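You operate a simulated robot arm through the tools that you are given. There is no shell and no other tool. Be economical: measure what you need, move in short steps, check, and stop when the job is done.

You are at the controls of a simulated robot arm. One attempt, no reset.

## Task
Press the side stop button and wipe the glue off the label drum.
Fine: stop before door 6 opens; use the teal pad, put it back and shut door 6. What is to be rubbed or washed off counts as gone when no trace of it is left.

It is judged by the outcome, as a careful person would: the job done as asked, and still so three seconds after it is handed in. It fails if anything else is knocked over, pushed out of place, dropped, spilled or broken.

## Robot
A 7-joint arm with a two-finger parallel gripper on a trunk, on a base that drives. Base frame: it is fixed to the floor where the robot stands at the start and does not move with it; the origin is under the middle of the robot, x ahead of it, y to its left, z up. Readings come in m, degrees, newtons and seconds.
With the tool pointing down near the work surface it reaches from about 0.1 to 0.64 m from the robot's upright axis, wherever it stands. Its first joint turns from -166.0 to 166.0 degrees. Places, roughly: label drum [0.7, -0.7, 1.2]; number six door [0.4, -0.4, 1.4]; side stop button [0.4, 0, 1.2]. Payload 1.57 kg.
The tool frame sits at the grasp point between the pads (the TCP): z along the fingers, y along the line on which they close. The tips reach 0.03 m beyond it. Largest opening 0.08 m; finger width 0.017, thickness 0.012; the body of the gripper, 0.04 by 0.082 m, starts 0.08 m behind the TCP.
Orientation is that of the tool frame in the base frame, as [roll, pitch, yaw] about the fixed x, y, z axes, in that order (R = Rz(yaw) Ry(pitch) Rx(roll)). With the fingers straight down and closing along the base's y, the tool's x points along the base's -x, its y along +y and its z along -z.

## Interface
- The arm moves only by the tool servo_tool. Its argument "series" is a list of rows, each a list of 7 numbers: the shift along the tool's x, y, z in m, then the turn, a rotation vector about the tool's x, y, z in degrees, then the opening in per cent of the stroke, from 0 (shut) to 100 (fully open). In form: [[dx, dy, dz, ax, ay, az, gripper], ...]. A call has 1 to 20 rows; each row is the pose to reach, as a shift and turn from the pose commanded when the call began, along the tool's axes at that moment. A row lasts 0.2 s, in which the tool goes at most 0.05 m and 8.6 degrees; a call with a longer step from one row to the next is refused whole, and so is a gripper value outside its range. Where a pose cannot be reached the arm comes as near as it can. A force on the tool above 40 N (or 10 N above the force at the start of the call, whichever is more), or a blocked arm, ends the call early, and 0.2 s more pass. Each finger travels about 0.072 m/s and halts on what it meets, pressing with about 21 N; the grip force reading is that of the motor and also rises with nothing between the fingers. The clock runs only during rows and for 0.2 s after the last one: add rows that repeat a pose to give the fingers time. The reply holds the time, the measured pose of the TCP, the force on the tool along the base axes, the opening and the grip force, in the units named above and with some noise, with the torque about the TCP (base axes, N m) and any sound that the robot's microphone picked up.
- Cameras (640 x 400 px; columns grow to the right, rows downward): "scene" is now at [-0.0303, 0.0623, 1.6316]; the picture's right is [-0.85, -0.53, 0.00], its down [-0.26, 0.42, -0.87] and it looks along [0.46, -0.73, -0.50] (base axes); focal length 259 px, centre (320, 200). "wrist" rides on the gripper at [0.072, -0.007, -0.122] in the tool frame; the picture's right is [0.09, 1.00, 0.00], its down [-0.84, 0.08, -0.54] and it looks along [-0.54, 0.05, 0.84] (tool axes); focal length 238 px, centre (320, 200). There is no depth. A picture from a camera that has moved, and an enlarged one, comes with that camera's place and axes in the base frame and with its lens.
- get_image(camera): a new picture of that camera. The clock stands still meanwhile.
- slide_trunk(by): slides the trunk up (or, below 0, down) by that many m; the arm and the scene camera ride with it, the base frame stays. It gives what a move gives, with no picture.
- drive_base(legs): drives the robot by 1 to 6 legs, each [ahead, left, turn to the left] in m, m and degrees, along the robot's own axes; the way and the turn of a leg run together, so that a leg with both is an arc; at most 1.5 m and 180 degrees a leg. The arm and the cameras ride along, it lands a little off, and it stops where it bumps. It gives what a move gives.
- head_to(pan, tilt): turns the head with the scene camera to pan (to the left, within 86 degrees either way) and tilt (down, from -29 to 69), counted from straight ahead of the robot. It gives what a move gives.
- close_up(camera, box): a new picture of the part [left, top, right, bottom] of that camera's present view, enlarged. The clock stands still meanwhile.
- hand_in(): hands the job in; it is judged then, once.

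Work in short steps. Places have to be worked out from the pictures, the camera data and where the tool is seen: move nearer, look again, correct. Check each grasp and each placing, and mend what went wrong. You have 120 turns and 98 pictures in all, those below and enlarged ones among them. Open the gripper and draw the arm clear of the work before you hand the job in, unless the task says otherwise; then end with one line.

The tools are called after "Call:" as name(argument=value, ...) on one line, values as JSON. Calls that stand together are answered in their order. servo_tool: Moves the arm, as the interface text tells. Its arguments: {"type":"object","properties":{"series":{"type":"array","items":{"type":"array","items":{"type":"number"}}}},"required":["series"]} The other tools are called the same way: slide_trunk (by) slides the trunk up or down; drive_base (legs) drives the base; head_to (pan, tilt) turns the head that bears the scene camera; get_image (camera) takes a picture; close_up (camera, box) takes an enlarged picture of a part of a camera's view; hand_in () hands the job in.

At the start:

```text
time_s: 0.0
eef_pos: [0.1024, -0.3167, 1.4674]
tcp_rot: [180.0, 0.0, 180.0]
contact_force: [-0.1, 1.0, 0.2]
ft_torque: [0.03, 0.0, 0.01]
gripper_width: 0.0801
gripper_force: 0.0
trunk travel left (down, up): [-0.425, 0.055]
robot x, y, heading: [0.002, 0.0016, 0.2]
head pan, tilt: [-57.9, 29.9]
```

scene: 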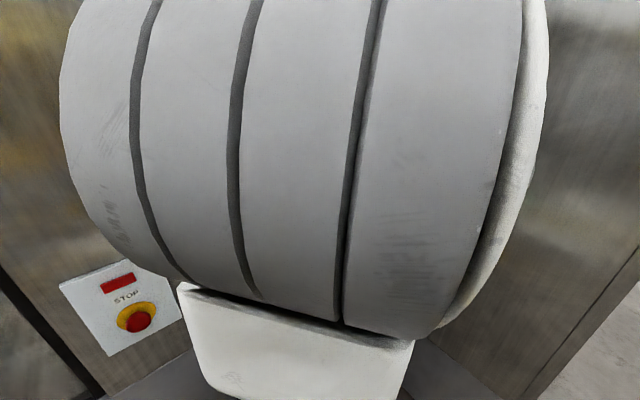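
wrist: 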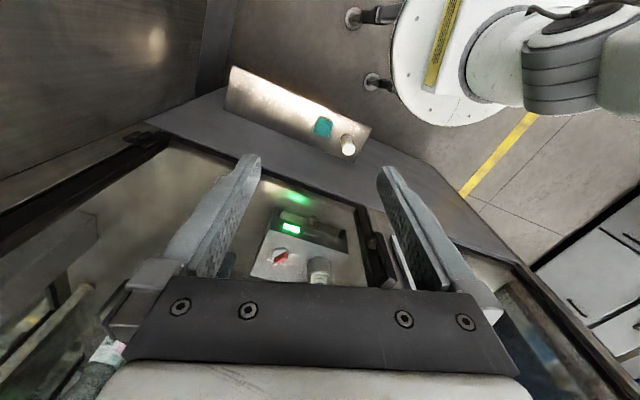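

The scene view is mostly filled by the arm; the wrist sees a door window, a shelf with a teal pad. I turn the head for a wider view.

Call:
head_to(pan=-20, tilt=25)

Call:
get_image(camera="scene")

Call:
close_up(camera="wrist", box=[200, 50, 440, 300])

```text
time_s: 1.0
eef_pos: [0.1019, -0.3175, 1.4693]
tcp_rot: [179.9, 0.1, -179.9]
contact_force: [0.2, -0.2, -0.3]
ft_torque: [-0.02, -0.01, -0.03]
gripper_width: 0.08
gripper_force: 0.0
trunk travel left (down, up): [-0.425, 0.055]
robot x, y, heading: [0.0003, -0.0004, 0.1]
head pan, tilt: [-20.0, 25.0]
```

```text
95 pictures are left
camera scene: at [0.0081, 0.1074, 1.6393], right [-0.34, -0.94, 0.0], down [-0.4, 0.14, -0.91], along [0.85, -0.31, -0.42], focal length 259 px, centre (320, 200)
```

scene: 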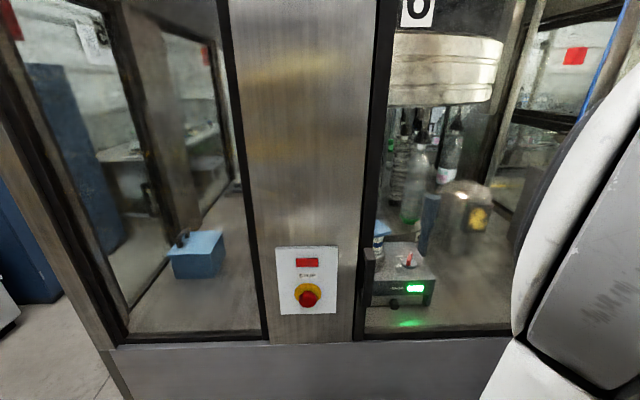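

```text
1.60 times, centred on (320, 175) of wrist
camera zoom: at [0.0294, -0.3236, 1.5904], right [-0.09, 1.0, 0.0], down [0.84, 0.08, 0.54], along [0.54, 0.05, -0.84], focal length 381 px, centre (320, 240)
```

zoom: 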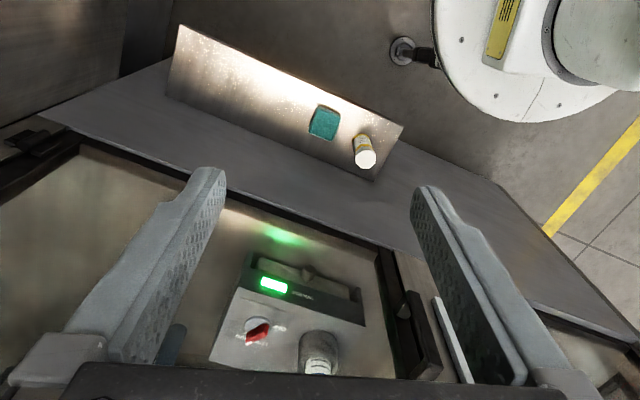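

The stop button panel sits on the pillar between doors; door 6 with its window is right. I look further at door 6 and down at the shelf.

Call:
head_to(pan=-30, tilt=5)

Call:
get_image(camera="scene")

Call:
head_to(pan=-30, tilt=60)

Call:
get_image(camera="scene")

```text
time_s: 1.9
eef_pos: [0.1017, -0.3184, 1.4682]
tcp_rot: [179.9, 0.0, -180.0]
contact_force: [0.2, 0.4, 0.1]
ft_torque: [-0.03, -0.04, -0.03]
gripper_width: 0.0801
gripper_force: 0.1
trunk travel left (down, up): [-0.425, 0.055]
robot x, y, heading: [-0.0007, -0.0015, -0.1]
head pan, tilt: [-30.0, 5.0]
```

```text
93 pictures are left
camera scene: at [0.0012, 0.0931, 1.6717], right [-0.5, -0.87, 0.0], down [-0.08, 0.04, -1.0], along [0.86, -0.5, -0.09], focal length 259 px, centre (320, 200)
```

scene: 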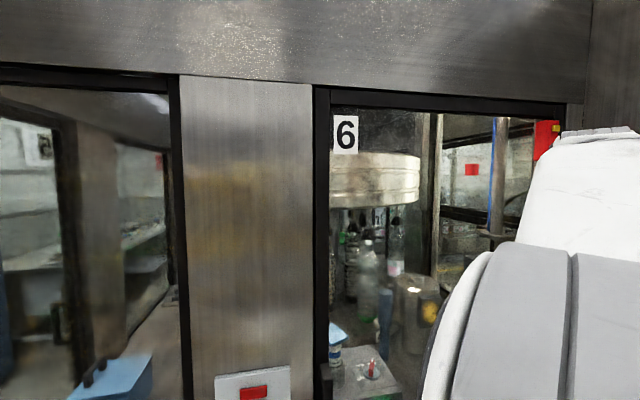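

```text
time_s: 3.1
eef_pos: [0.1035, -0.3173, 1.467]
tcp_rot: [179.8, -0.1, -179.9]
contact_force: [-0.3, -0.5, -0.6]
ft_torque: [0.01, 0.0, -0.02]
gripper_width: 0.08
gripper_force: 0.1
trunk travel left (down, up): [-0.425, 0.055]
robot x, y, heading: [-0.0008, 0.0013, 0.0]
head pan, tilt: [-30.0, 60.0]
```

```text
92 pictures are left
camera scene: at [-0.0095, 0.0996, 1.6055], right [-0.5, -0.87, 0.0], down [-0.64, 0.36, -0.68], along [0.59, -0.34, -0.74], focal length 259 px, centre (320, 200)
```

scene: 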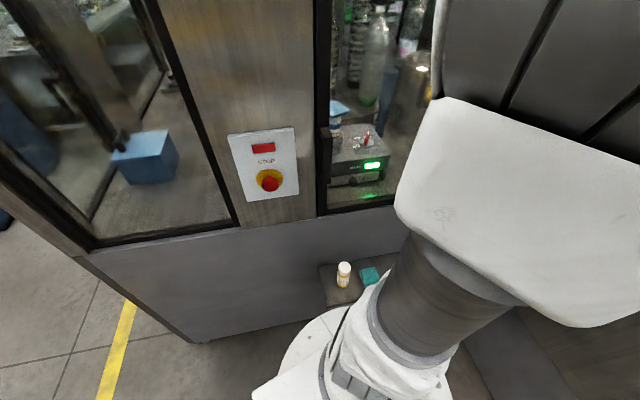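

Estimates: button about (0.42,-0.01,1.2), wall tilted about -19° heading; pad on low shelf at about (0.29,-0.29,0.67). I look to the left/back for free room and get more detail on the panels.

Call:
close_up(camera="scene", box=[200, 50, 440, 300])

Call:
head_to(pan=50, tilt=40)

Call:
get_image(camera="scene")

Call:
head_to(pan=-85, tilt=40)

Call:
get_image(camera="scene")

```text
1.60 times, centred on (320, 175) of scene
camera zoom: at [-0.0095, 0.0996, 1.6055], right [-0.5, -0.87, 0.0], down [-0.64, 0.36, -0.68], along [0.59, -0.34, -0.74], focal length 414 px, centre (320, 240)
```

zoom: 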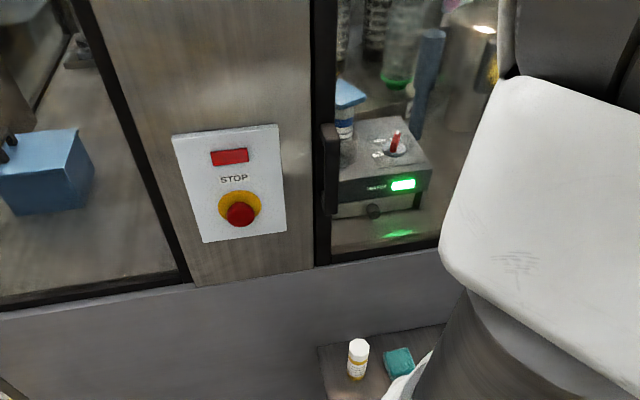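

```text
time_s: 4.6
eef_pos: [0.1024, -0.3178, 1.4679]
tcp_rot: [180.0, 0.1, -180.0]
contact_force: [0.3, -0.4, -0.2]
ft_torque: [0.02, 0.01, 0.02]
gripper_width: 0.0797
gripper_force: 0.0
trunk travel left (down, up): [-0.425, 0.055]
robot x, y, heading: [-0.0002, 0.0006, -0.1]
head pan, tilt: [50.0, 40.0]
```

```text
90 pictures are left
camera scene: at [-0.0237, 0.2041, 1.616], right [0.77, -0.64, 0.0], down [-0.41, -0.49, -0.77], along [0.49, 0.59, -0.64], focal length 259 px, centre (320, 200)
```

scene: 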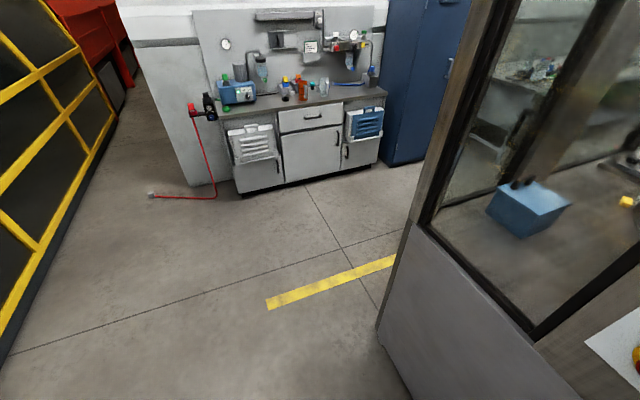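

```text
time_s: 6.8
eef_pos: [0.1028, -0.3171, 1.4671]
tcp_rot: [180.0, -0.1, -179.9]
contact_force: [-0.1, -0.7, 0.4]
ft_torque: [0.02, 0.04, 0.02]
gripper_width: 0.0798
gripper_force: 0.1
trunk travel left (down, up): [-0.425, 0.055]
robot x, y, heading: [-0.0041, -0.003, -0.0]
head pan, tilt: [-85.0, 40.0]
```

```text
89 pictures are left
camera scene: at [-0.0709, 0.0543, 1.616], right [-1.0, -0.09, 0.0], down [-0.06, 0.64, -0.77], along [0.07, -0.76, -0.64], focal length 259 px, centre (320, 200)
```

scene: 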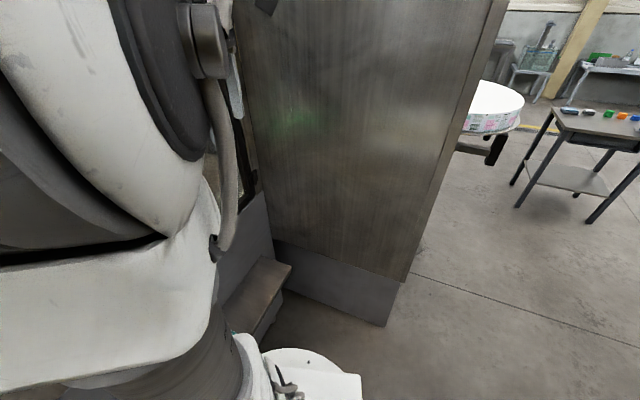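

The robot stands in an inner corner with free floor behind. I back away along the wall normal to see the machine and have room for the door.

Call:
drive_base(legs=[[-0.28, 0.12, 0]])

Call:
head_to(pan=-25, tilt=30)

Call:
get_image(camera="scene")

Call:
get_image(camera="wrist")

```text
time_s: 9.2
eef_pos: [-0.1778, -0.1968, 1.4684]
tcp_rot: [179.9, -0.1, 179.7]
contact_force: [-0.5, 0.5, 0.3]
ft_torque: [-0.02, -0.02, 0.01]
gripper_width: 0.0804
gripper_force: 0.0
trunk travel left (down, up): [-0.425, 0.055]
robot x, y, heading: [-0.28, 0.119, -0.2]
head pan, tilt: [-85.0, 40.0]
```

```text
time_s: 10.5
eef_pos: [-0.1772, -0.1977, 1.4674]
tcp_rot: [180.0, 0.0, 179.8]
contact_force: [-0.2, 0.0, 0.2]
ft_torque: [0.01, 0.03, 0.0]
gripper_width: 0.0798
gripper_force: 0.2
trunk travel left (down, up): [-0.425, 0.055]
robot x, y, heading: [-0.2828, 0.1195, -0.0]
head pan, tilt: [-25.0, 30.0]
```

```text
88 pictures are left
camera scene: at [-0.2753, 0.2207, 1.6313], right [-0.43, -0.9, 0.0], down [-0.45, 0.21, -0.87], along [0.78, -0.37, -0.5], focal length 259 px, centre (320, 200)
```

scene: 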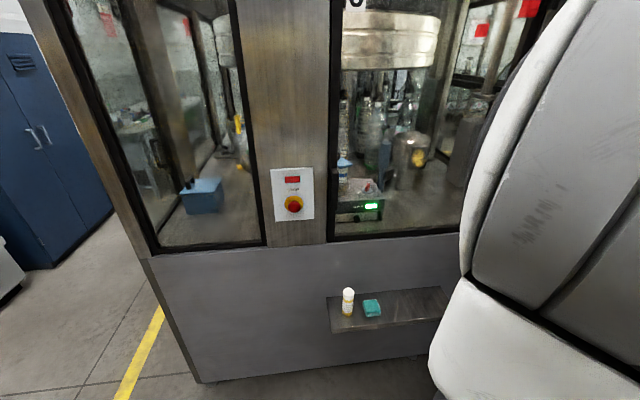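

```text
87 pictures are left
camera wrist: at [-0.251, -0.2038, 1.5904], right [-0.09, 1.0, 0.0], down [0.84, 0.07, 0.54], along [0.54, 0.05, -0.84], focal length 238 px, centre (320, 200)
```

wrist: 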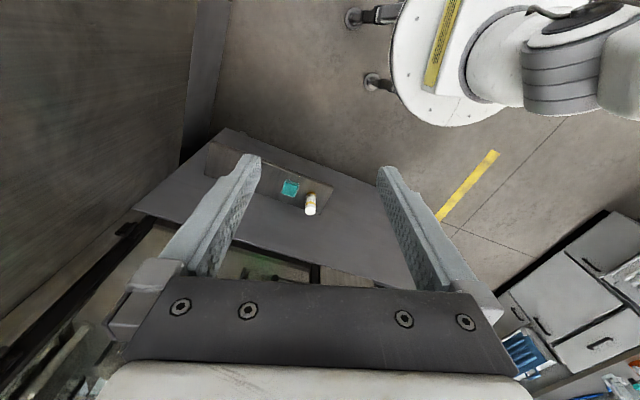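

Button now triangulated at about (0.45,-0.02,1.175); the wall normal heads about -18°. I turn the base to face the wall squarely and look.

Call:
drive_base(legs=[[0, 0, -18]])

Call:
head_to(pan=0, tilt=30)

Call:
get_image(camera="scene")

```text
time_s: 12.2
eef_pos: [-0.2805, -0.2133, 1.4688]
tcp_rot: [-180.0, 0.0, 162.0]
contact_force: [0.7, -0.3, -0.6]
ft_torque: [0.03, 0.04, 0.04]
gripper_width: 0.0798
gripper_force: 0.1
trunk travel left (down, up): [-0.425, 0.055]
robot x, y, heading: [-0.2773, 0.1216, -18.1]
head pan, tilt: [-25.0, 30.0]
```

```text
time_s: 13.1
eef_pos: [-0.2803, -0.2135, 1.4679]
tcp_rot: [179.9, 0.0, 161.8]
contact_force: [0.1, 0.2, 0.4]
ft_torque: [0.0, 0.0, -0.01]
gripper_width: 0.0797
gripper_force: 0.2
trunk travel left (down, up): [-0.425, 0.055]
robot x, y, heading: [-0.2767, 0.1187, -17.9]
head pan, tilt: [0.0, 30.0]
```

```text
86 pictures are left
camera scene: at [-0.2242, 0.2488, 1.6314], right [-0.31, -0.95, 0.0], down [-0.48, 0.16, -0.87], along [0.82, -0.27, -0.5], focal length 259 px, centre (320, 200)
```

scene: 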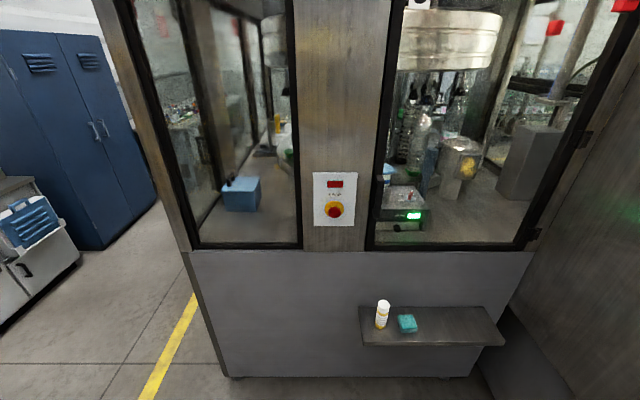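

Now the view is square to the machine. I zoom on the panel/handle, the shelf and the drum.

Call:
close_up(camera="scene", box=[300, 150, 440, 260])

Call:
close_up(camera="scene", box=[350, 290, 510, 360])

Call:
close_up(camera="scene", box=[380, 80, 560, 240])

```text
3.64 times, centred on (370, 205) of scene
camera zoom: at [-0.2242, 0.2488, 1.6314], right [-0.31, -0.95, 0.0], down [-0.48, 0.16, -0.87], along [0.82, -0.27, -0.5], focal length 941 px, centre (138, 182)
```

zoom: 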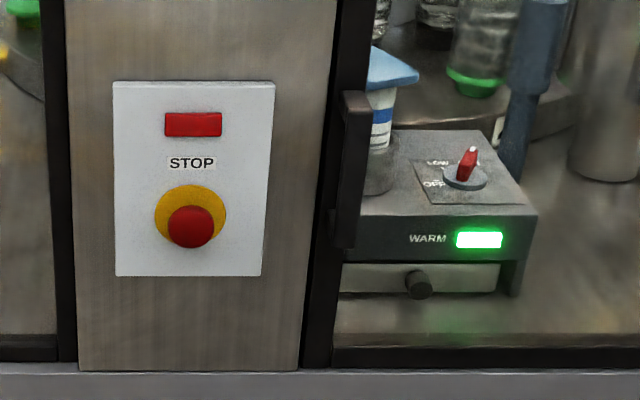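

```text
4.00 times, centred on (430, 325) of scene
camera zoom: at [-0.2242, 0.2488, 1.6314], right [-0.31, -0.95, 0.0], down [-0.48, 0.16, -0.87], along [0.82, -0.27, -0.5], focal length 1035 px, centre (-120, -300)
```

zoom: 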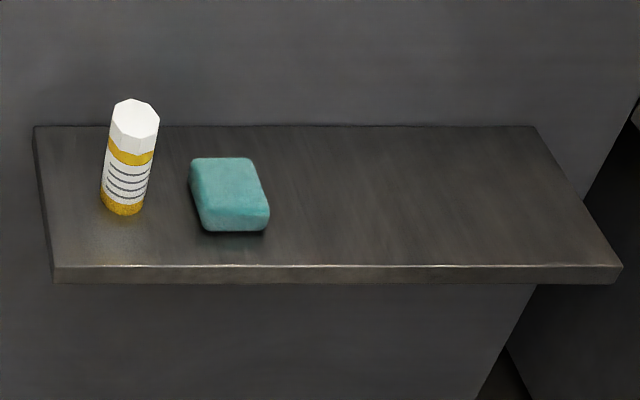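

```text
2.50 times, centred on (470, 160) of scene
camera zoom: at [-0.2242, 0.2488, 1.6314], right [-0.31, -0.95, 0.0], down [-0.48, 0.16, -0.87], along [0.82, -0.27, -0.5], focal length 647 px, centre (-55, 300)
```

zoom: 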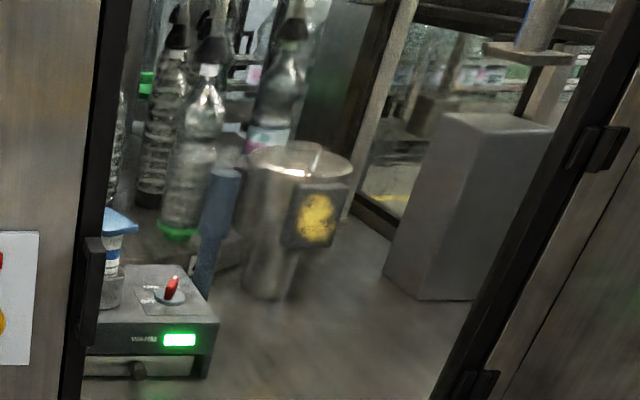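

Clear: the STOP button, vertical black handle, door hinges at right, teal pad beside a bottle, and yellow glue on the drum's black plate. I start swinging the tool forward to horizontal, closed, keeping well off the wall.

Call:
servo_tool(series=[[-0.02, 0.02, 0, 0, -7.5, 0, 50], [-0.04, 0.04, 0, 0, -15, 0, 0], [-0.06, 0.06, 0, 0, -22.5, 0, 0], [-0.08, 0.08, 0, 0, -30, 0, 0], [-0.1, 0.1, 0, 0, -37.5, 0, 0], [-0.12, 0.12, 0, 0, -45, 0, 0], [-0.14, 0.14, 0, 0, -52.5, 0, 0], [-0.16, 0.16, 0, 0, -60, 0, 0], [-0.18, 0.18, 0, 0, -67.5, 0, 0], [-0.2, 0.2, 0, 0, -75, 0, 0], [-0.22, 0.22, 0, 0, -82.5, 0, 0], [-0.24, 0.24, 0, 0, -90, 0, 0]])

Call:
get_image(camera="scene")

```text
time_s: 14.0
eef_pos: [-0.179, -0.2026, 1.4123]
tcp_rot: [172.5, 17.1, 159.0]
contact_force: [0.6, 0.2, 0.1]
ft_torque: [0.02, -0.01, 0.0]
gripper_width: 0.0003
gripper_force: 21.0
trunk travel left (down, up): [-0.425, 0.055]
robot x, y, heading: [-0.2813, 0.1179, -18.0]
head pan, tilt: [0.0, 30.0]
stopped in row 4: the arm was blocked; the commanded pose is now the measured one
```

```text
82 pictures are left
camera scene: at [-0.2244, 0.2481, 1.632], right [-0.32, -0.95, 0.0], down [-0.47, 0.16, -0.87], along [0.82, -0.28, -0.49], focal length 259 px, centre (320, 200)
```

scene: 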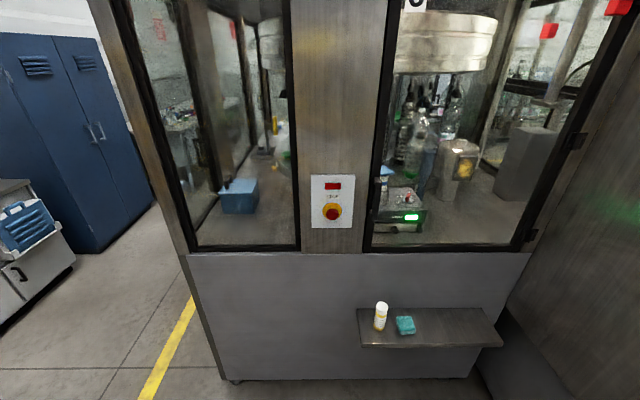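

The arm got blocked near its folded posture. I look at the arm's shape.

Call:
head_to(pan=-60, tilt=35)

Call:
get_image(camera="scene")

Call:
get_image(camera="wrist")

```text
time_s: 15.3
eef_pos: [-0.1787, -0.2033, 1.4101]
tcp_rot: [172.3, 16.9, 158.9]
contact_force: [0.8, 0.0, 0.1]
ft_torque: [0.02, 0.04, -0.03]
gripper_width: 0.0
gripper_force: 20.7
trunk travel left (down, up): [-0.425, 0.055]
robot x, y, heading: [-0.2816, 0.1172, -18.3]
head pan, tilt: [-60.0, 35.0]
```

```text
81 pictures are left
camera scene: at [-0.2306, 0.2341, 1.631], right [-0.47, -0.88, 0.0], down [-0.44, 0.24, -0.86], along [0.76, -0.41, -0.5], focal length 259 px, centre (320, 200)
```

scene: 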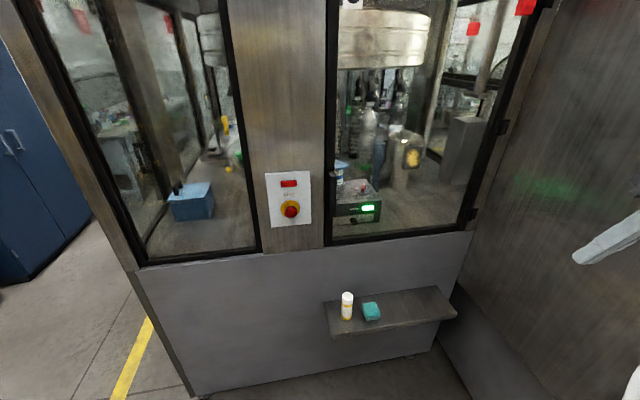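

```text
80 pictures are left
camera wrist: at [-0.2844, -0.1874, 1.5049], right [0.24, 0.97, 0.1], down [0.6, -0.23, 0.77], along [0.76, -0.12, -0.63], focal length 238 px, centre (320, 200)
```

wrist: 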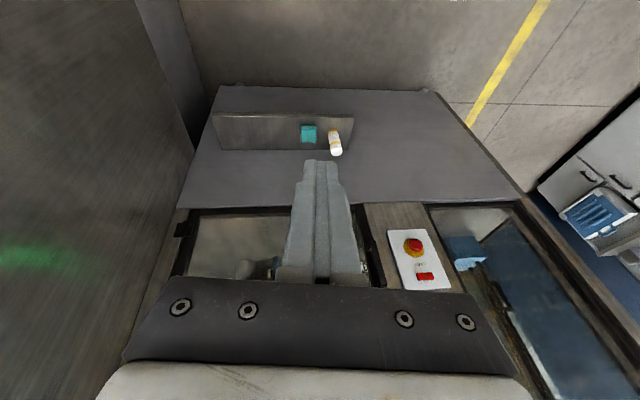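

The pose is a crowded posture near a limit. I move the tool out in front of the robot first without rotating, then I'll tip it forward.

Call:
servo_tool(series=[[-0.015, 0.033, 0.021, 0, 0, 0, 0], [-0.03, 0.067, 0.041, 0, 0, 0, 0], [-0.044, 0.1, 0.062, 0, 0, 0, 0], [-0.059, 0.134, 0.083, 0, 0, 0, 0], [-0.074, 0.167, 0.103, 0, 0, 0, 0], [-0.089, 0.2, 0.124, 0, 0, 0, 0], [-0.104, 0.234, 0.145, 0, 0, 0, 0], [-0.118, 0.267, 0.166, 0, 0, 0, 0], [-0.133, 0.3, 0.186, 0, 0, 0, 0], [-0.148, 0.334, 0.207, 0, 0, 0, 0]])

Call:
get_image(camera="scene")

```text
time_s: 16.1
eef_pos: [-0.0814, -0.1404, 1.3383]
tcp_rot: [168.8, 9.4, 158.4]
contact_force: [-0.4, -0.9, -0.1]
ft_torque: [0.05, -0.01, 0.02]
gripper_width: 0.0001
gripper_force: 20.9
trunk travel left (down, up): [-0.425, 0.055]
robot x, y, heading: [-0.2805, 0.1208, -18.0]
head pan, tilt: [-60.0, 35.0]
stopped in row 3: the arm was blocked; the commanded pose is now the measured one
```

```text
79 pictures are left
camera scene: at [-0.2866, 0.1914, 1.6251], right [-0.96, -0.27, 0.0], down [-0.15, 0.54, -0.83], along [0.22, -0.8, -0.56], focal length 259 px, centre (320, 200)
```

scene: 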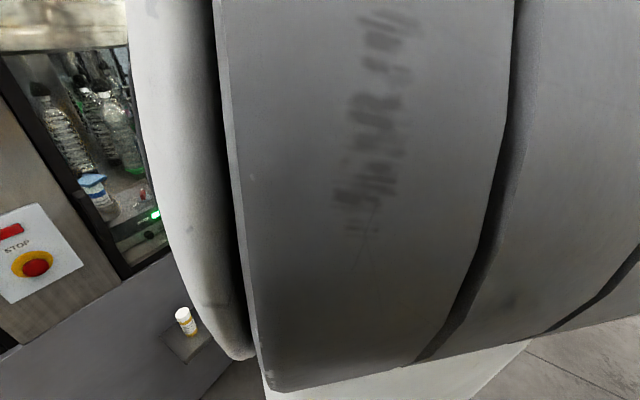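

The head is turned away to keep clear of the arm; I retry at slower speed, since the block may be joint speed lag.

Call:
head_to(pan=0, tilt=35)

Call:
servo_tool(series=[[-0.007, 0.017, 0.007, 0, 0, 0, 0], [-0.014, 0.033, 0.015, 0, 0, 0, 0], [-0.022, 0.05, 0.022, 0, 0, 0, 0], [-0.029, 0.066, 0.029, 0, 0, 0, 0], [-0.036, 0.083, 0.036, 0, 0, 0, 0], [-0.044, 0.1, 0.044, 0, 0, 0, 0], [-0.051, 0.116, 0.051, 0, 0, 0, 0], [-0.058, 0.133, 0.058, 0, 0, 0, 0], [-0.065, 0.149, 0.065, 0, 0, 0, 0], [-0.073, 0.166, 0.073, 0, 0, 0, 0], [-0.08, 0.183, 0.08, 0, 0, 0, 0], [-0.087, 0.199, 0.087, 0, 0, 0, 0], [-0.094, 0.216, 0.094, 0, 0, 0, 0], [-0.102, 0.232, 0.102, 0, 0, 0, 0], [-0.109, 0.249, 0.109, 0, 0, 0, 0]])

Call:
get_image(camera="scene")

```text
time_s: 17.4
eef_pos: [-0.0796, -0.1403, 1.3326]
tcp_rot: [168.5, 8.9, 158.4]
contact_force: [-0.5, 0.7, -0.6]
ft_torque: [-0.03, 0.0, -0.02]
gripper_width: 0.0001
gripper_force: 20.8
trunk travel left (down, up): [-0.425, 0.055]
robot x, y, heading: [-0.2804, 0.1217, -18.1]
head pan, tilt: [0.0, 35.0]
```

```text
time_s: 20.6
eef_pos: [0.1245, 0.0651, 1.2964]
tcp_rot: [168.8, 9.5, 158.5]
contact_force: [0.4, 1.1, 0.1]
ft_torque: [0.01, -0.02, -0.01]
gripper_width: 0.0001
gripper_force: 20.7
trunk travel left (down, up): [-0.425, 0.055]
robot x, y, heading: [-0.2786, 0.1184, -17.8]
head pan, tilt: [0.0, 35.0]
```

```text
78 pictures are left
camera scene: at [-0.2263, 0.2495, 1.6236], right [-0.31, -0.95, 0.0], down [-0.54, 0.18, -0.82], along [0.78, -0.26, -0.57], focal length 259 px, centre (320, 200)
```

scene: 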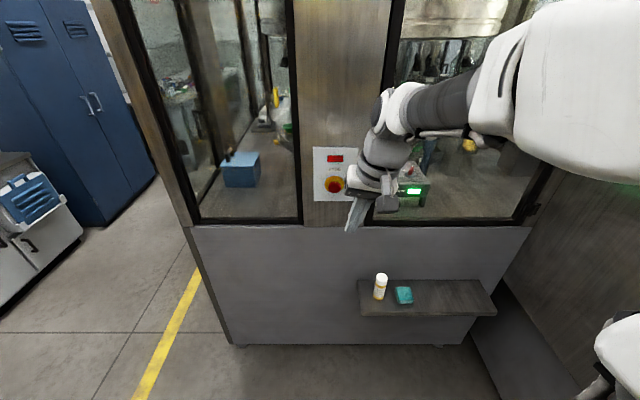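

Slow motion works. Now tip the tool to point straight at the wall, stopping ~12 cm short of the button.

Call:
servo_tool(series=[[-0.01, 0, 0.01, 0.4, -5, -0.64, 0], [-0.02, 0, 0.019, 0.8, -10, -1.3, 0], [-0.03, 0, 0.029, 1.2, -15, -1.9, 0], [-0.039, 0, 0.038, 1.6, -20, -2.6, 0], [-0.049, 0, 0.048, 1.9, -25, -3.2, 0], [-0.059, 0, 0.058, 2.3, -30, -3.9, 0], [-0.069, 0, 0.067, 2.7, -35, -4.5, 0], [-0.079, 0, 0.077, 3.1, -40, -5.1, 0], [-0.088, 0, 0.087, 3.5, -45, -5.8, 0], [-0.098, 0, 0.096, 3.9, -50, -6.4, 0], [-0.108, 0, 0.106, 4.3, -55, -7.1, 0], [-0.118, 0, 0.115, 4.7, -60, -7.7, 0], [-0.128, 0, 0.125, 5, -65, -8.4, 0], [-0.137, 0, 0.135, 5.4, -70, -9, 0], [-0.147, 0, 0.144, 5.8, -75, -9.7, 0], [-0.157, 0.002, 0.154, 6.2, -79.9, -10.3, 0]])

Call:
get_image(camera="scene")

Call:
get_image(camera="wrist")

```text
time_s: 24.0
eef_pos: [0.3045, 0.0263, 1.1731]
tcp_rot: [107.7, 89.8, 89.7]
contact_force: [-0.3, 0.1, 0.3]
ft_torque: [-0.02, -0.02, -0.02]
gripper_width: 0.0
gripper_force: 20.9
out of reach, approached as far as the arm can: row 7, 8, 9
trunk travel left (down, up): [-0.425, 0.055]
robot x, y, heading: [-0.281, 0.122, -18.2]
head pan, tilt: [0.0, 35.0]
```

```text
77 pictures are left
camera scene: at [-0.2262, 0.2495, 1.6236], right [-0.31, -0.95, 0.0], down [-0.55, 0.18, -0.82], along [0.78, -0.25, -0.57], focal length 259 px, centre (320, 200)
```

scene: 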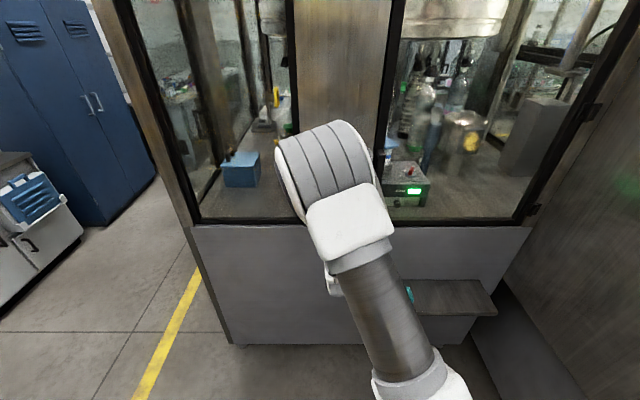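

```text
76 pictures are left
camera wrist: at [0.1852, 0.0585, 1.102], right [0.31, 0.95, -0.09], down [-0.49, 0.24, 0.84], along [0.81, -0.21, 0.54], focal length 238 px, centre (320, 200)
```

wrist: 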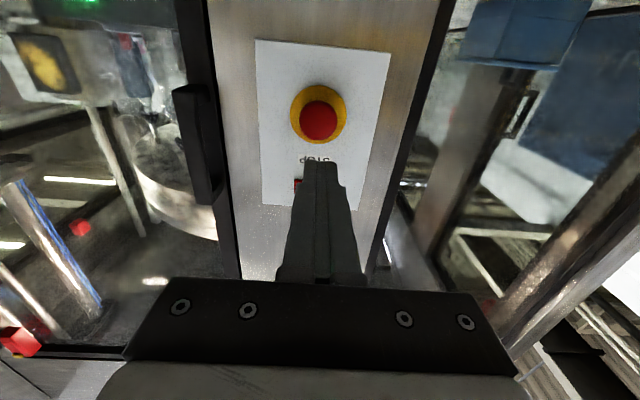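

Wrist view confirms alignment with the button (s≈0.12, z≈1.174). I advance slowly toward it.

Call:
servo_tool(series=[[0, 0, 0.02, 0, 0, 0, 0], [0, 0, 0.04, 0, 0, 0, 0], [0, 0, 0.06, 0, 0, 0, 0], [0, 0, 0.08, 0, 0, 0, 0], [0, 0, 0.095, 0, 0, 0, 0], [0, 0, 0.1, 0, 0, 0, 0], [0, 0, 0.105, 0, 0, 0, 0], [0, 0, 0.11, 0, 0, 0, 0], [0, 0, 0.115, 0, 0, 0, 0], [0, 0, 0.12, 0, 0, 0, 0], [0, 0, 0.125, 0, 0, 0, 0], [0, 0, 0.13, 0, 0, 0, 0], [0, 0, 0.135, 0, 0, 0, 0], [0, 0, 0.14, 0, 0, 0, 0]])

Call:
get_image(camera="wrist")

```text
time_s: 26.2
eef_pos: [0.411, -0.0068, 1.1737]
tcp_rot: [147.7, 89.6, 129.6]
contact_force: [-30.1, 7.0, 8.1]
ft_torque: [-0.12, -0.14, -0.16]
gripper_width: 0.0
gripper_force: 21.1
trunk travel left (down, up): [-0.425, 0.055]
robot x, y, heading: [-0.2817, 0.1214, -18.2]
head pan, tilt: [0.0, 35.0]
heard: click
stopped in row 11: the force on the tool passed its limit at 45 N (the readings are from after the stop); the commanded pose is now the measured one
```

```text
75 pictures are left
camera wrist: at [0.2919, 0.0239, 1.1024], right [0.31, 0.95, -0.09], down [-0.49, 0.24, 0.84], along [0.82, -0.21, 0.54], focal length 238 px, centre (320, 200)
```

wrist: 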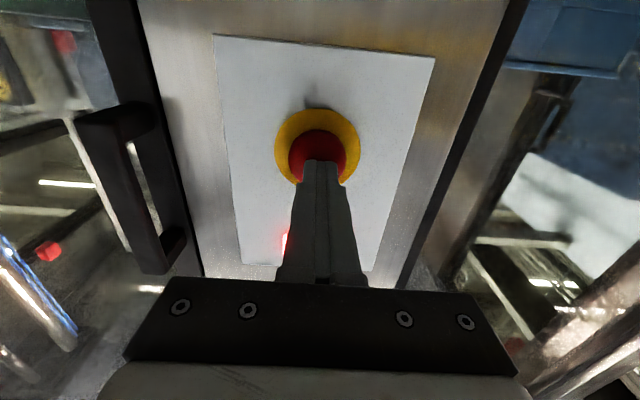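

Click heard and the lamp is lit: stopped. I back off.

Call:
servo_tool(series=[[0, 0, -0.02, 0, 0, 0, 0], [0, 0, -0.04, 0, 0, 0, 0], [0, 0, -0.06, 0, 0, 0, 0], [0, 0, -0.08, 0, 0, 0, 0], [0, 0, -0.1, 0, 0, 0, 30], [0, 0, -0.12, 0, 0, 0, 100]])

Call:
get_image(camera="wrist")

Call:
close_up(camera="scene", box=[370, 60, 560, 230])

```text
time_s: 27.6
eef_pos: [0.3007, 0.027, 1.1716]
tcp_rot: [165.7, 89.4, 147.8]
contact_force: [0.7, -0.3, 0.1]
ft_torque: [-0.02, -0.02, 0.0]
gripper_width: 0.0775
gripper_force: 0.1
trunk travel left (down, up): [-0.425, 0.055]
robot x, y, heading: [-0.28, 0.1217, -17.9]
head pan, tilt: [0.0, 35.0]
```

```text
74 pictures are left
camera wrist: at [0.1813, 0.0591, 1.1009], right [0.31, 0.95, -0.09], down [-0.48, 0.24, 0.84], along [0.82, -0.21, 0.53], focal length 238 px, centre (320, 200)
```

wrist: 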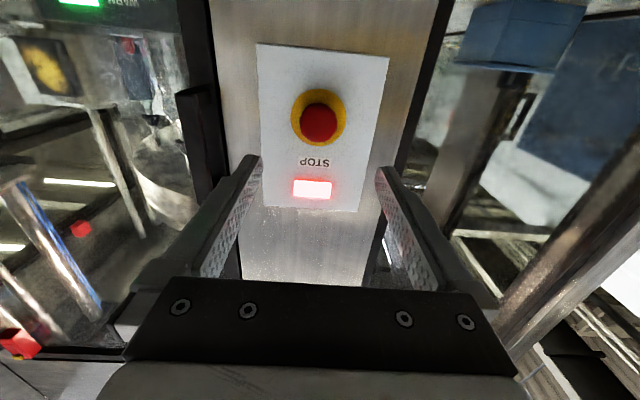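

```text
2.35 times, centred on (465, 145) of scene
camera zoom: at [-0.2271, 0.2498, 1.6236], right [-0.31, -0.95, 0.0], down [-0.55, 0.18, -0.82], along [0.78, -0.25, -0.57], focal length 609 px, centre (-21, 329)
```

zoom: 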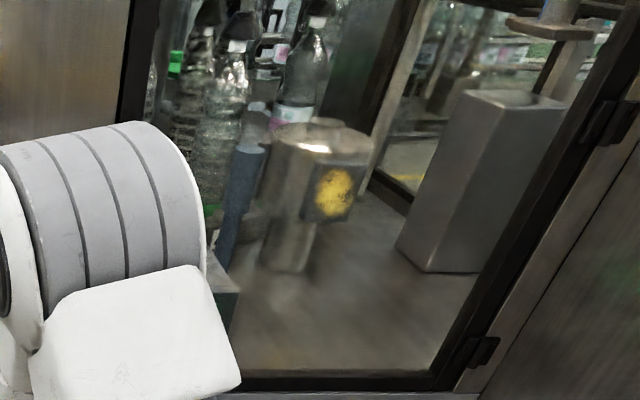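

Lamp lit, glue plate facing the door. Now I slide over to be in front of the door handle and look.

Call:
servo_tool(series=[[-0.004, -0.017, 0, 0, 0, 0, 100], [-0.008, -0.033, 0, 0, 0, 0, 100], [-0.012, -0.05, 0, 0, 0, 0, 100], [-0.016, -0.067, 0, 0, 0, 0, 100], [-0.02, -0.083, 0, 0, 0, 0, 100], [-0.024, -0.1, 0, 0, 0, 0, 100], [-0.028, -0.117, 0, 0, 0, 0, 100], [-0.033, -0.133, 0, 0, 0, 0, 100]])

Call:
get_image(camera="wrist")

```text
time_s: 29.4
eef_pos: [0.2605, -0.0995, 1.2044]
tcp_rot: [165.6, 89.4, 147.5]
contact_force: [0.5, 0.2, 0.1]
ft_torque: [-0.01, 0.01, 0.01]
gripper_width: 0.0802
gripper_force: 0.0
trunk travel left (down, up): [-0.425, 0.055]
robot x, y, heading: [-0.2819, 0.1206, -18.3]
head pan, tilt: [0.0, 35.0]
```

```text
72 pictures are left
camera wrist: at [0.1408, -0.0676, 1.1337], right [0.31, 0.95, -0.09], down [-0.48, 0.24, 0.84], along [0.82, -0.21, 0.53], focal length 238 px, centre (320, 200)
```

wrist: 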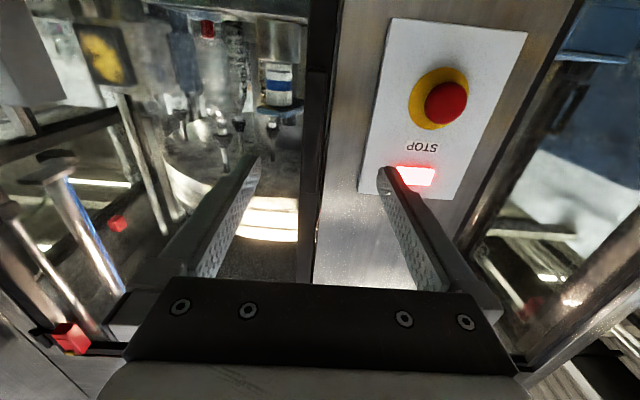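

Handle bar centered at about s≈-0.019 between the fingers. I advance with open fingers to straddle it, and look.

Call:
servo_tool(series=[[0, -0.005, 0.02, 0, 0, 0, 100], [0, -0.005, 0.04, 0, 0, 0, 100], [0, -0.005, 0.06, 0, 0, 0, 100], [0, -0.005, 0.08, 0, 0, 0, 100], [0, -0.005, 0.1, 0, 0, 0, 100], [0, -0.005, 0.11, 0, 0, 0, 100], [0, -0.005, 0.12, 0, 0, 0, 100]])

Call:
get_image(camera="wrist")

```text
time_s: 31.1
eef_pos: [0.3734, -0.141, 1.2037]
tcp_rot: [163.5, 89.3, 145.5]
contact_force: [0.5, 0.7, 0.1]
ft_torque: [0.02, 0.0, 0.0]
gripper_width: 0.08
gripper_force: 0.1
trunk travel left (down, up): [-0.425, 0.055]
robot x, y, heading: [-0.2814, 0.1198, -18.0]
head pan, tilt: [0.0, 35.0]
```

```text
71 pictures are left
camera wrist: at [0.2539, -0.1087, 1.1325], right [0.31, 0.95, -0.09], down [-0.49, 0.24, 0.84], along [0.82, -0.21, 0.53], focal length 238 px, centre (320, 200)
```

wrist: 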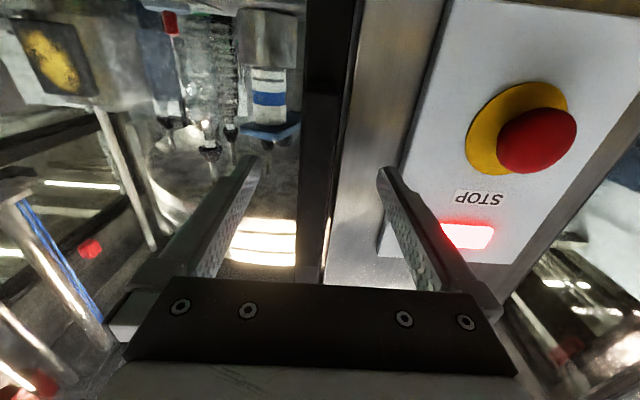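

The bar is centred between the fingers. I go a little deeper and close.

Call:
servo_tool(series=[[0, 0, 0.006, 0, 0, 0, 100], [0, 0, 0.012, 0, 0, 0, 100], [0, 0, 0.012, 0, 0, 0, 50], [0, 0, 0.012, 0, 0, 0, 10], [0, 0, 0.012, 0, 0, 0, 0], [0, 0, 0.012, 0, 0, 0, 0]])

Call:
get_image(camera="wrist")

```text
time_s: 32.5
eef_pos: [0.3834, -0.1462, 1.2021]
tcp_rot: [164.8, 89.4, 146.7]
contact_force: [-2.4, -8.5, 0.6]
ft_torque: [-0.43, 0.02, -0.23]
gripper_width: 0.0221
gripper_force: 34.8
trunk travel left (down, up): [-0.425, 0.055]
robot x, y, heading: [-0.2804, 0.1194, -18.0]
head pan, tilt: [0.0, 35.0]
```

```text
70 pictures are left
camera wrist: at [0.2642, -0.1151, 1.1324], right [0.31, 0.95, -0.09], down [-0.48, 0.24, 0.84], along [0.82, -0.22, 0.53], focal length 238 px, centre (320, 200)
```

wrist: 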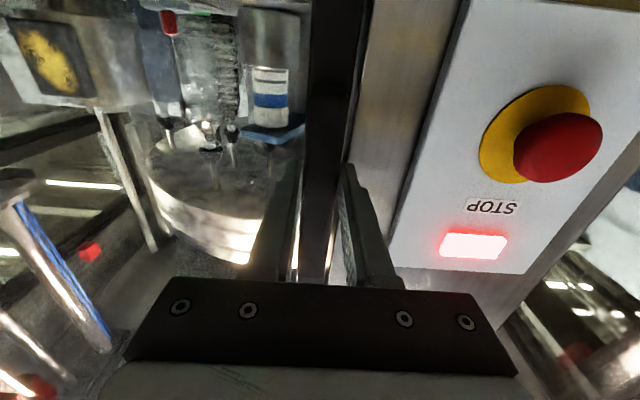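

The bar is gripped (22 mm). I pull the door along its hinge arc, about 20°, turning with it.

Call:
servo_tool(series=[[0, -0.0009, -0.0107, -1, 0, 0, 0], [0, -0.0019, -0.0214, -2, 0, 0, 0], [0, -0.0039, -0.0374, -3.5, 0, 0, 0], [0, -0.0063, -0.0534, -5, 0, 0, 0], [0, -0.0101, -0.0745, -7, 0, 0, 0], [0, -0.0146, -0.0955, -9, 0, 0, 0], [0, -0.0199, -0.1163, -11, 0, 0, 0], [0, -0.0258, -0.137, -13, 0, 0, 0], [0, -0.0326, -0.1574, -15, 0, 0, 0], [0, -0.04, -0.1776, -17, 0, 0, 0], [0, -0.0481, -0.1975, -19, 0, 0, 0], [0, -0.0569, -0.2171, -21, 0, 0, 0]])

Call:
get_image(camera="scene")

```text
time_s: 35.0
eef_pos: [0.162, -0.1367, 1.2031]
tcp_rot: [138.5, 89.2, 141.1]
contact_force: [3.2, -28.9, -15.9]
ft_torque: [-0.41, -0.43, -0.12]
gripper_width: 0.0218
gripper_force: 34.6
trunk travel left (down, up): [-0.425, 0.055]
robot x, y, heading: [-0.278, 0.1185, -18.3]
head pan, tilt: [0.0, 35.0]
```

```text
69 pictures are left
camera scene: at [-0.2257, 0.2453, 1.6238], right [-0.31, -0.95, 0.0], down [-0.55, 0.18, -0.82], along [0.78, -0.25, -0.58], focal length 259 px, centre (320, 200)
```

scene: 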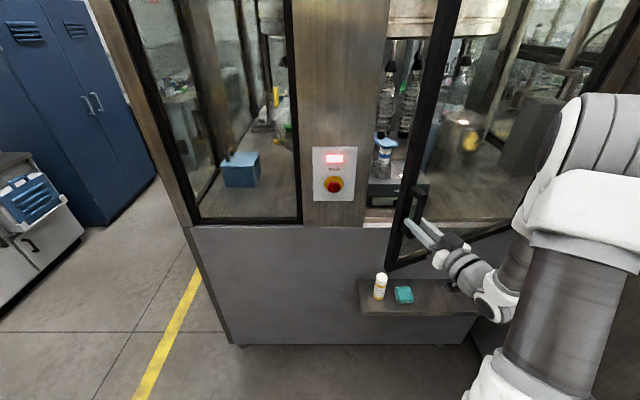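

Door follows nicely (≈20°). I pull about 20° more with a slightly smaller radius to relieve the side load.

Call:
servo_tool(series=[[0, -0.006, -0.0209, -2, 0, 0, 0], [0, -0.0086, -0.0418, -4, 0, 0, 0], [0, -0.012, -0.0625, -6, 0, 0, 0], [0, -0.0161, -0.083, -8, 0, 0, 0], [0, -0.0209, -0.1035, -10, 0, 0, 0], [0, -0.0265, -0.1238, -12, 0, 0, 0], [0, -0.0327, -0.1438, -14, 0, 0, 0], [0, -0.0396, -0.1636, -16, 0, 0, 0], [0, -0.0473, -0.1832, -18, 0, 0, 0], [0, -0.0556, -0.2025, -20, 0, 0, 0], [0, -0.0645, -0.2215, -22, 0, 0, 0]])

Call:
get_image(camera="scene")

```text
time_s: 37.5
eef_pos: [-0.0491, -0.2116, 1.2029]
tcp_rot: [171.2, 89.1, -164.9]
contact_force: [9.5, -16.3, -7.4]
ft_torque: [-0.97, 0.62, -0.09]
gripper_width: 0.022
gripper_force: 34.9
trunk travel left (down, up): [-0.425, 0.055]
robot x, y, heading: [-0.2842, 0.12, -18.0]
head pan, tilt: [0.0, 35.0]
stopped in row 11: the force on the tool passed its limit at 44 N (the readings are from after the stop); the commanded pose is now the measured one
```

```text
68 pictures are left
camera scene: at [-0.2248, 0.2465, 1.624], right [-0.31, -0.95, 0.0], down [-0.55, 0.18, -0.82], along [0.78, -0.25, -0.58], focal length 259 px, centre (320, 200)
```

scene: 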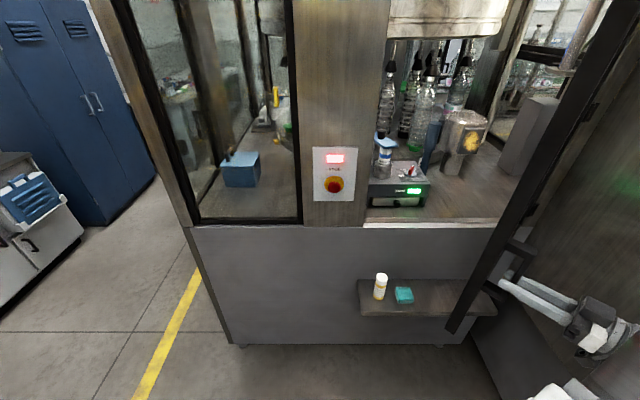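

Door is about 42° open. I release the handle and back the hand off along its axis.

Call:
servo_tool(series=[[0, 0, 0, 0, 0, 0, 60], [0, 0, 0, 0, 0, 0, 100], [0, 0, 0, 0, 0, 0, 100], [0, 0, -0.02, 0, 0, 0, 100], [0, 0, -0.04, 0, 0, 0, 100], [0, 0, -0.06, 0, 0, 0, 100], [0, 0, -0.08, 0, 0, 0, 100]])

Call:
get_image(camera="scene")

```text
time_s: 39.1
eef_pos: [-0.124, -0.24, 1.205]
tcp_rot: [158.5, 89.4, -177.3]
contact_force: [0.0, -0.1, 0.7]
ft_torque: [-0.01, -0.01, 0.02]
gripper_width: 0.0799
gripper_force: 0.3
trunk travel left (down, up): [-0.425, 0.055]
robot x, y, heading: [-0.2775, 0.1206, -17.9]
head pan, tilt: [0.0, 35.0]
```

```text
67 pictures are left
camera scene: at [-0.227, 0.2496, 1.6236], right [-0.31, -0.95, 0.0], down [-0.55, 0.18, -0.82], along [0.78, -0.25, -0.57], focal length 259 px, centre (320, 200)
```

scene: 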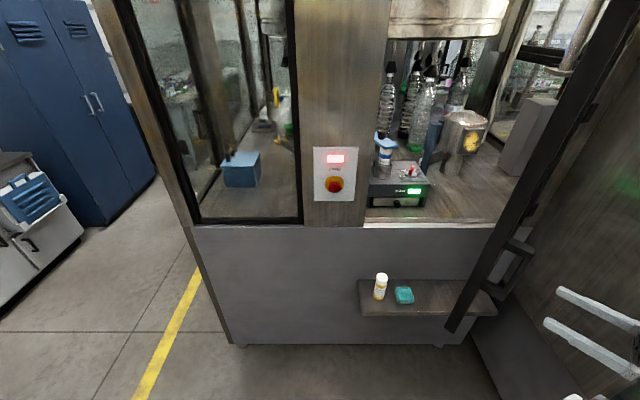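

The door stays put. I drive the base back and a bit left, away from the handle, then reposition the arm.

Call:
drive_base(legs=[[-0.3, 0, 0], [0, 0.1, 0]])

Call:
servo_tool(series=[[0, 0.001, 0.018, 3.5, 0, 0, 50], [0, 0.002, 0.035, 7, 0, 0, 0], [0, 0.003, 0.053, 10.5, 0, 0, 0], [0, 0.004, 0.071, 14, 0, 0, 0], [0, 0.005, 0.088, 17.5, 0, 0, 0], [0, 0.006, 0.106, 21, 0, 0, 0], [0, 0.006, 0.124, 24.5, 0, 0, 0], [0, 0.007, 0.141, 28, 0, 0, 0], [0, 0.008, 0.159, 31.5, 0, 0, 0], [0, 0.009, 0.177, 35, 0, 0, 0], [0, 0.01, 0.194, 38.5, 0, 0, 0], [0, 0.011, 0.212, 42, 0, 0, 0]])

Call:
get_image(camera="scene")

```text
time_s: 42.6
eef_pos: [-0.3788, -0.0543, 1.2051]
tcp_rot: [160.4, 89.4, -175.3]
contact_force: [-0.1, -0.8, -0.6]
ft_torque: [0.0, -0.02, 0.0]
gripper_width: 0.08
gripper_force: 0.1
trunk travel left (down, up): [-0.425, 0.055]
robot x, y, heading: [-0.5373, 0.3061, -17.9]
head pan, tilt: [0.0, 35.0]
```

```text
time_s: 45.2
eef_pos: [-0.1677, 0.0051, 1.195]
tcp_rot: [-156.9, 89.3, -174.6]
contact_force: [-0.3, -0.3, 0.1]
ft_torque: [-0.02, 0.0, -0.03]
gripper_width: 0.0001
gripper_force: 20.8
out of reach, approached as far as the arm can: row 9, 10, 11, 12
trunk travel left (down, up): [-0.425, 0.055]
robot x, y, heading: [-0.5326, 0.3061, -18.2]
head pan, tilt: [0.0, 35.0]
```

```text
66 pictures are left
camera scene: at [-0.4822, 0.4362, 1.6235], right [-0.31, -0.95, 0.0], down [-0.55, 0.18, -0.82], along [0.78, -0.25, -0.57], focal length 259 px, centre (320, 200)
```

scene: 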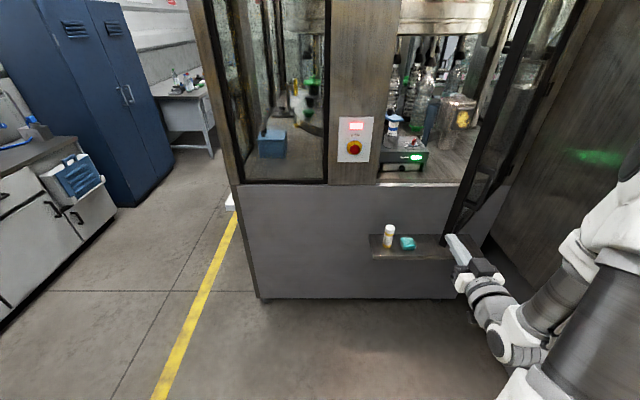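

The tool now points at the machine, left of the door edge. I drive forward so the fingertip passes just inside the door edge, then check.

Call:
drive_base(legs=[[0.27, 0, 0]])

Call:
get_image(camera="scene")

```text
time_s: 47.5
eef_pos: [0.0845, -0.0778, 1.1956]
tcp_rot: [-158.3, 89.4, -176.0]
contact_force: [-0.6, 1.4, 0.7]
ft_torque: [0.0, 0.01, 0.0]
gripper_width: 0.0001
gripper_force: 21.3
trunk travel left (down, up): [-0.425, 0.055]
robot x, y, heading: [-0.2828, 0.2257, -17.9]
head pan, tilt: [0.0, 35.0]
```

```text
65 pictures are left
camera scene: at [-0.229, 0.3535, 1.6236], right [-0.31, -0.95, 0.0], down [-0.55, 0.18, -0.82], along [0.78, -0.25, -0.57], focal length 259 px, centre (320, 200)
```

scene: 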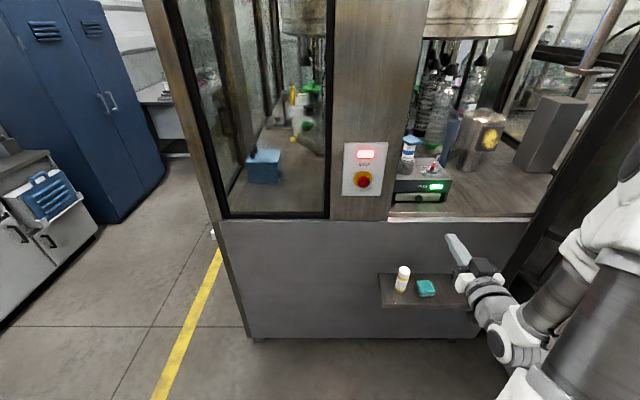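

Tip is past the door edge. I drive the base to the right to push the door open further.

Call:
drive_base(legs=[[0, -0.25, 0]])

Call:
get_image(camera="scene")

Call:
get_image(camera="wrist")

```text
time_s: 49.2
eef_pos: [0.0454, -0.1815, 1.1963]
tcp_rot: [-178.1, 89.6, 165.1]
contact_force: [-7.3, 13.3, 9.5]
ft_torque: [-0.12, 0.5, -1.16]
gripper_width: 0.0003
gripper_force: 20.9
trunk travel left (down, up): [-0.425, 0.055]
robot x, y, heading: [-0.3228, 0.1069, -17.6]
head pan, tilt: [0.0, 35.0]
stopped in leg 1: the force on the tool passed its limit at 88 N (the readings are from after the stop); the commanded pose is now the measured one
```

```text
64 pictures are left
camera scene: at [-0.2683, 0.2411, 1.6234], right [-0.31, -0.95, 0.0], down [-0.55, 0.18, -0.82], along [0.78, -0.25, -0.57], focal length 259 px, centre (320, 200)
```

scene: 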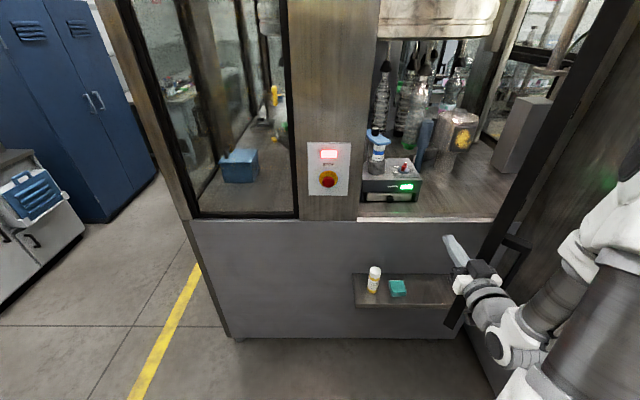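

```text
63 pictures are left
camera wrist: at [-0.0748, -0.1529, 1.1258], right [0.29, 0.95, -0.09], down [-0.49, 0.23, 0.84], along [0.82, -0.2, 0.53], focal length 238 px, centre (320, 200)
```

wrist: 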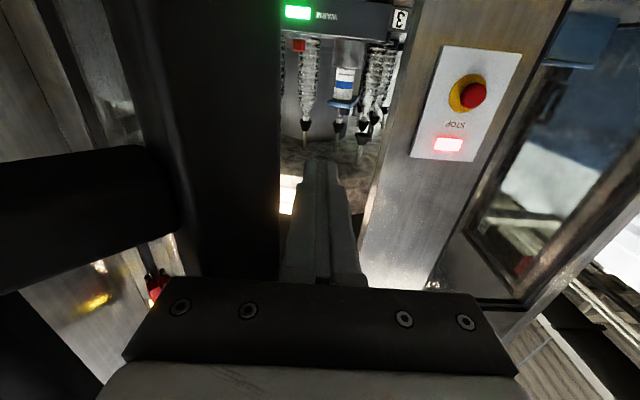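

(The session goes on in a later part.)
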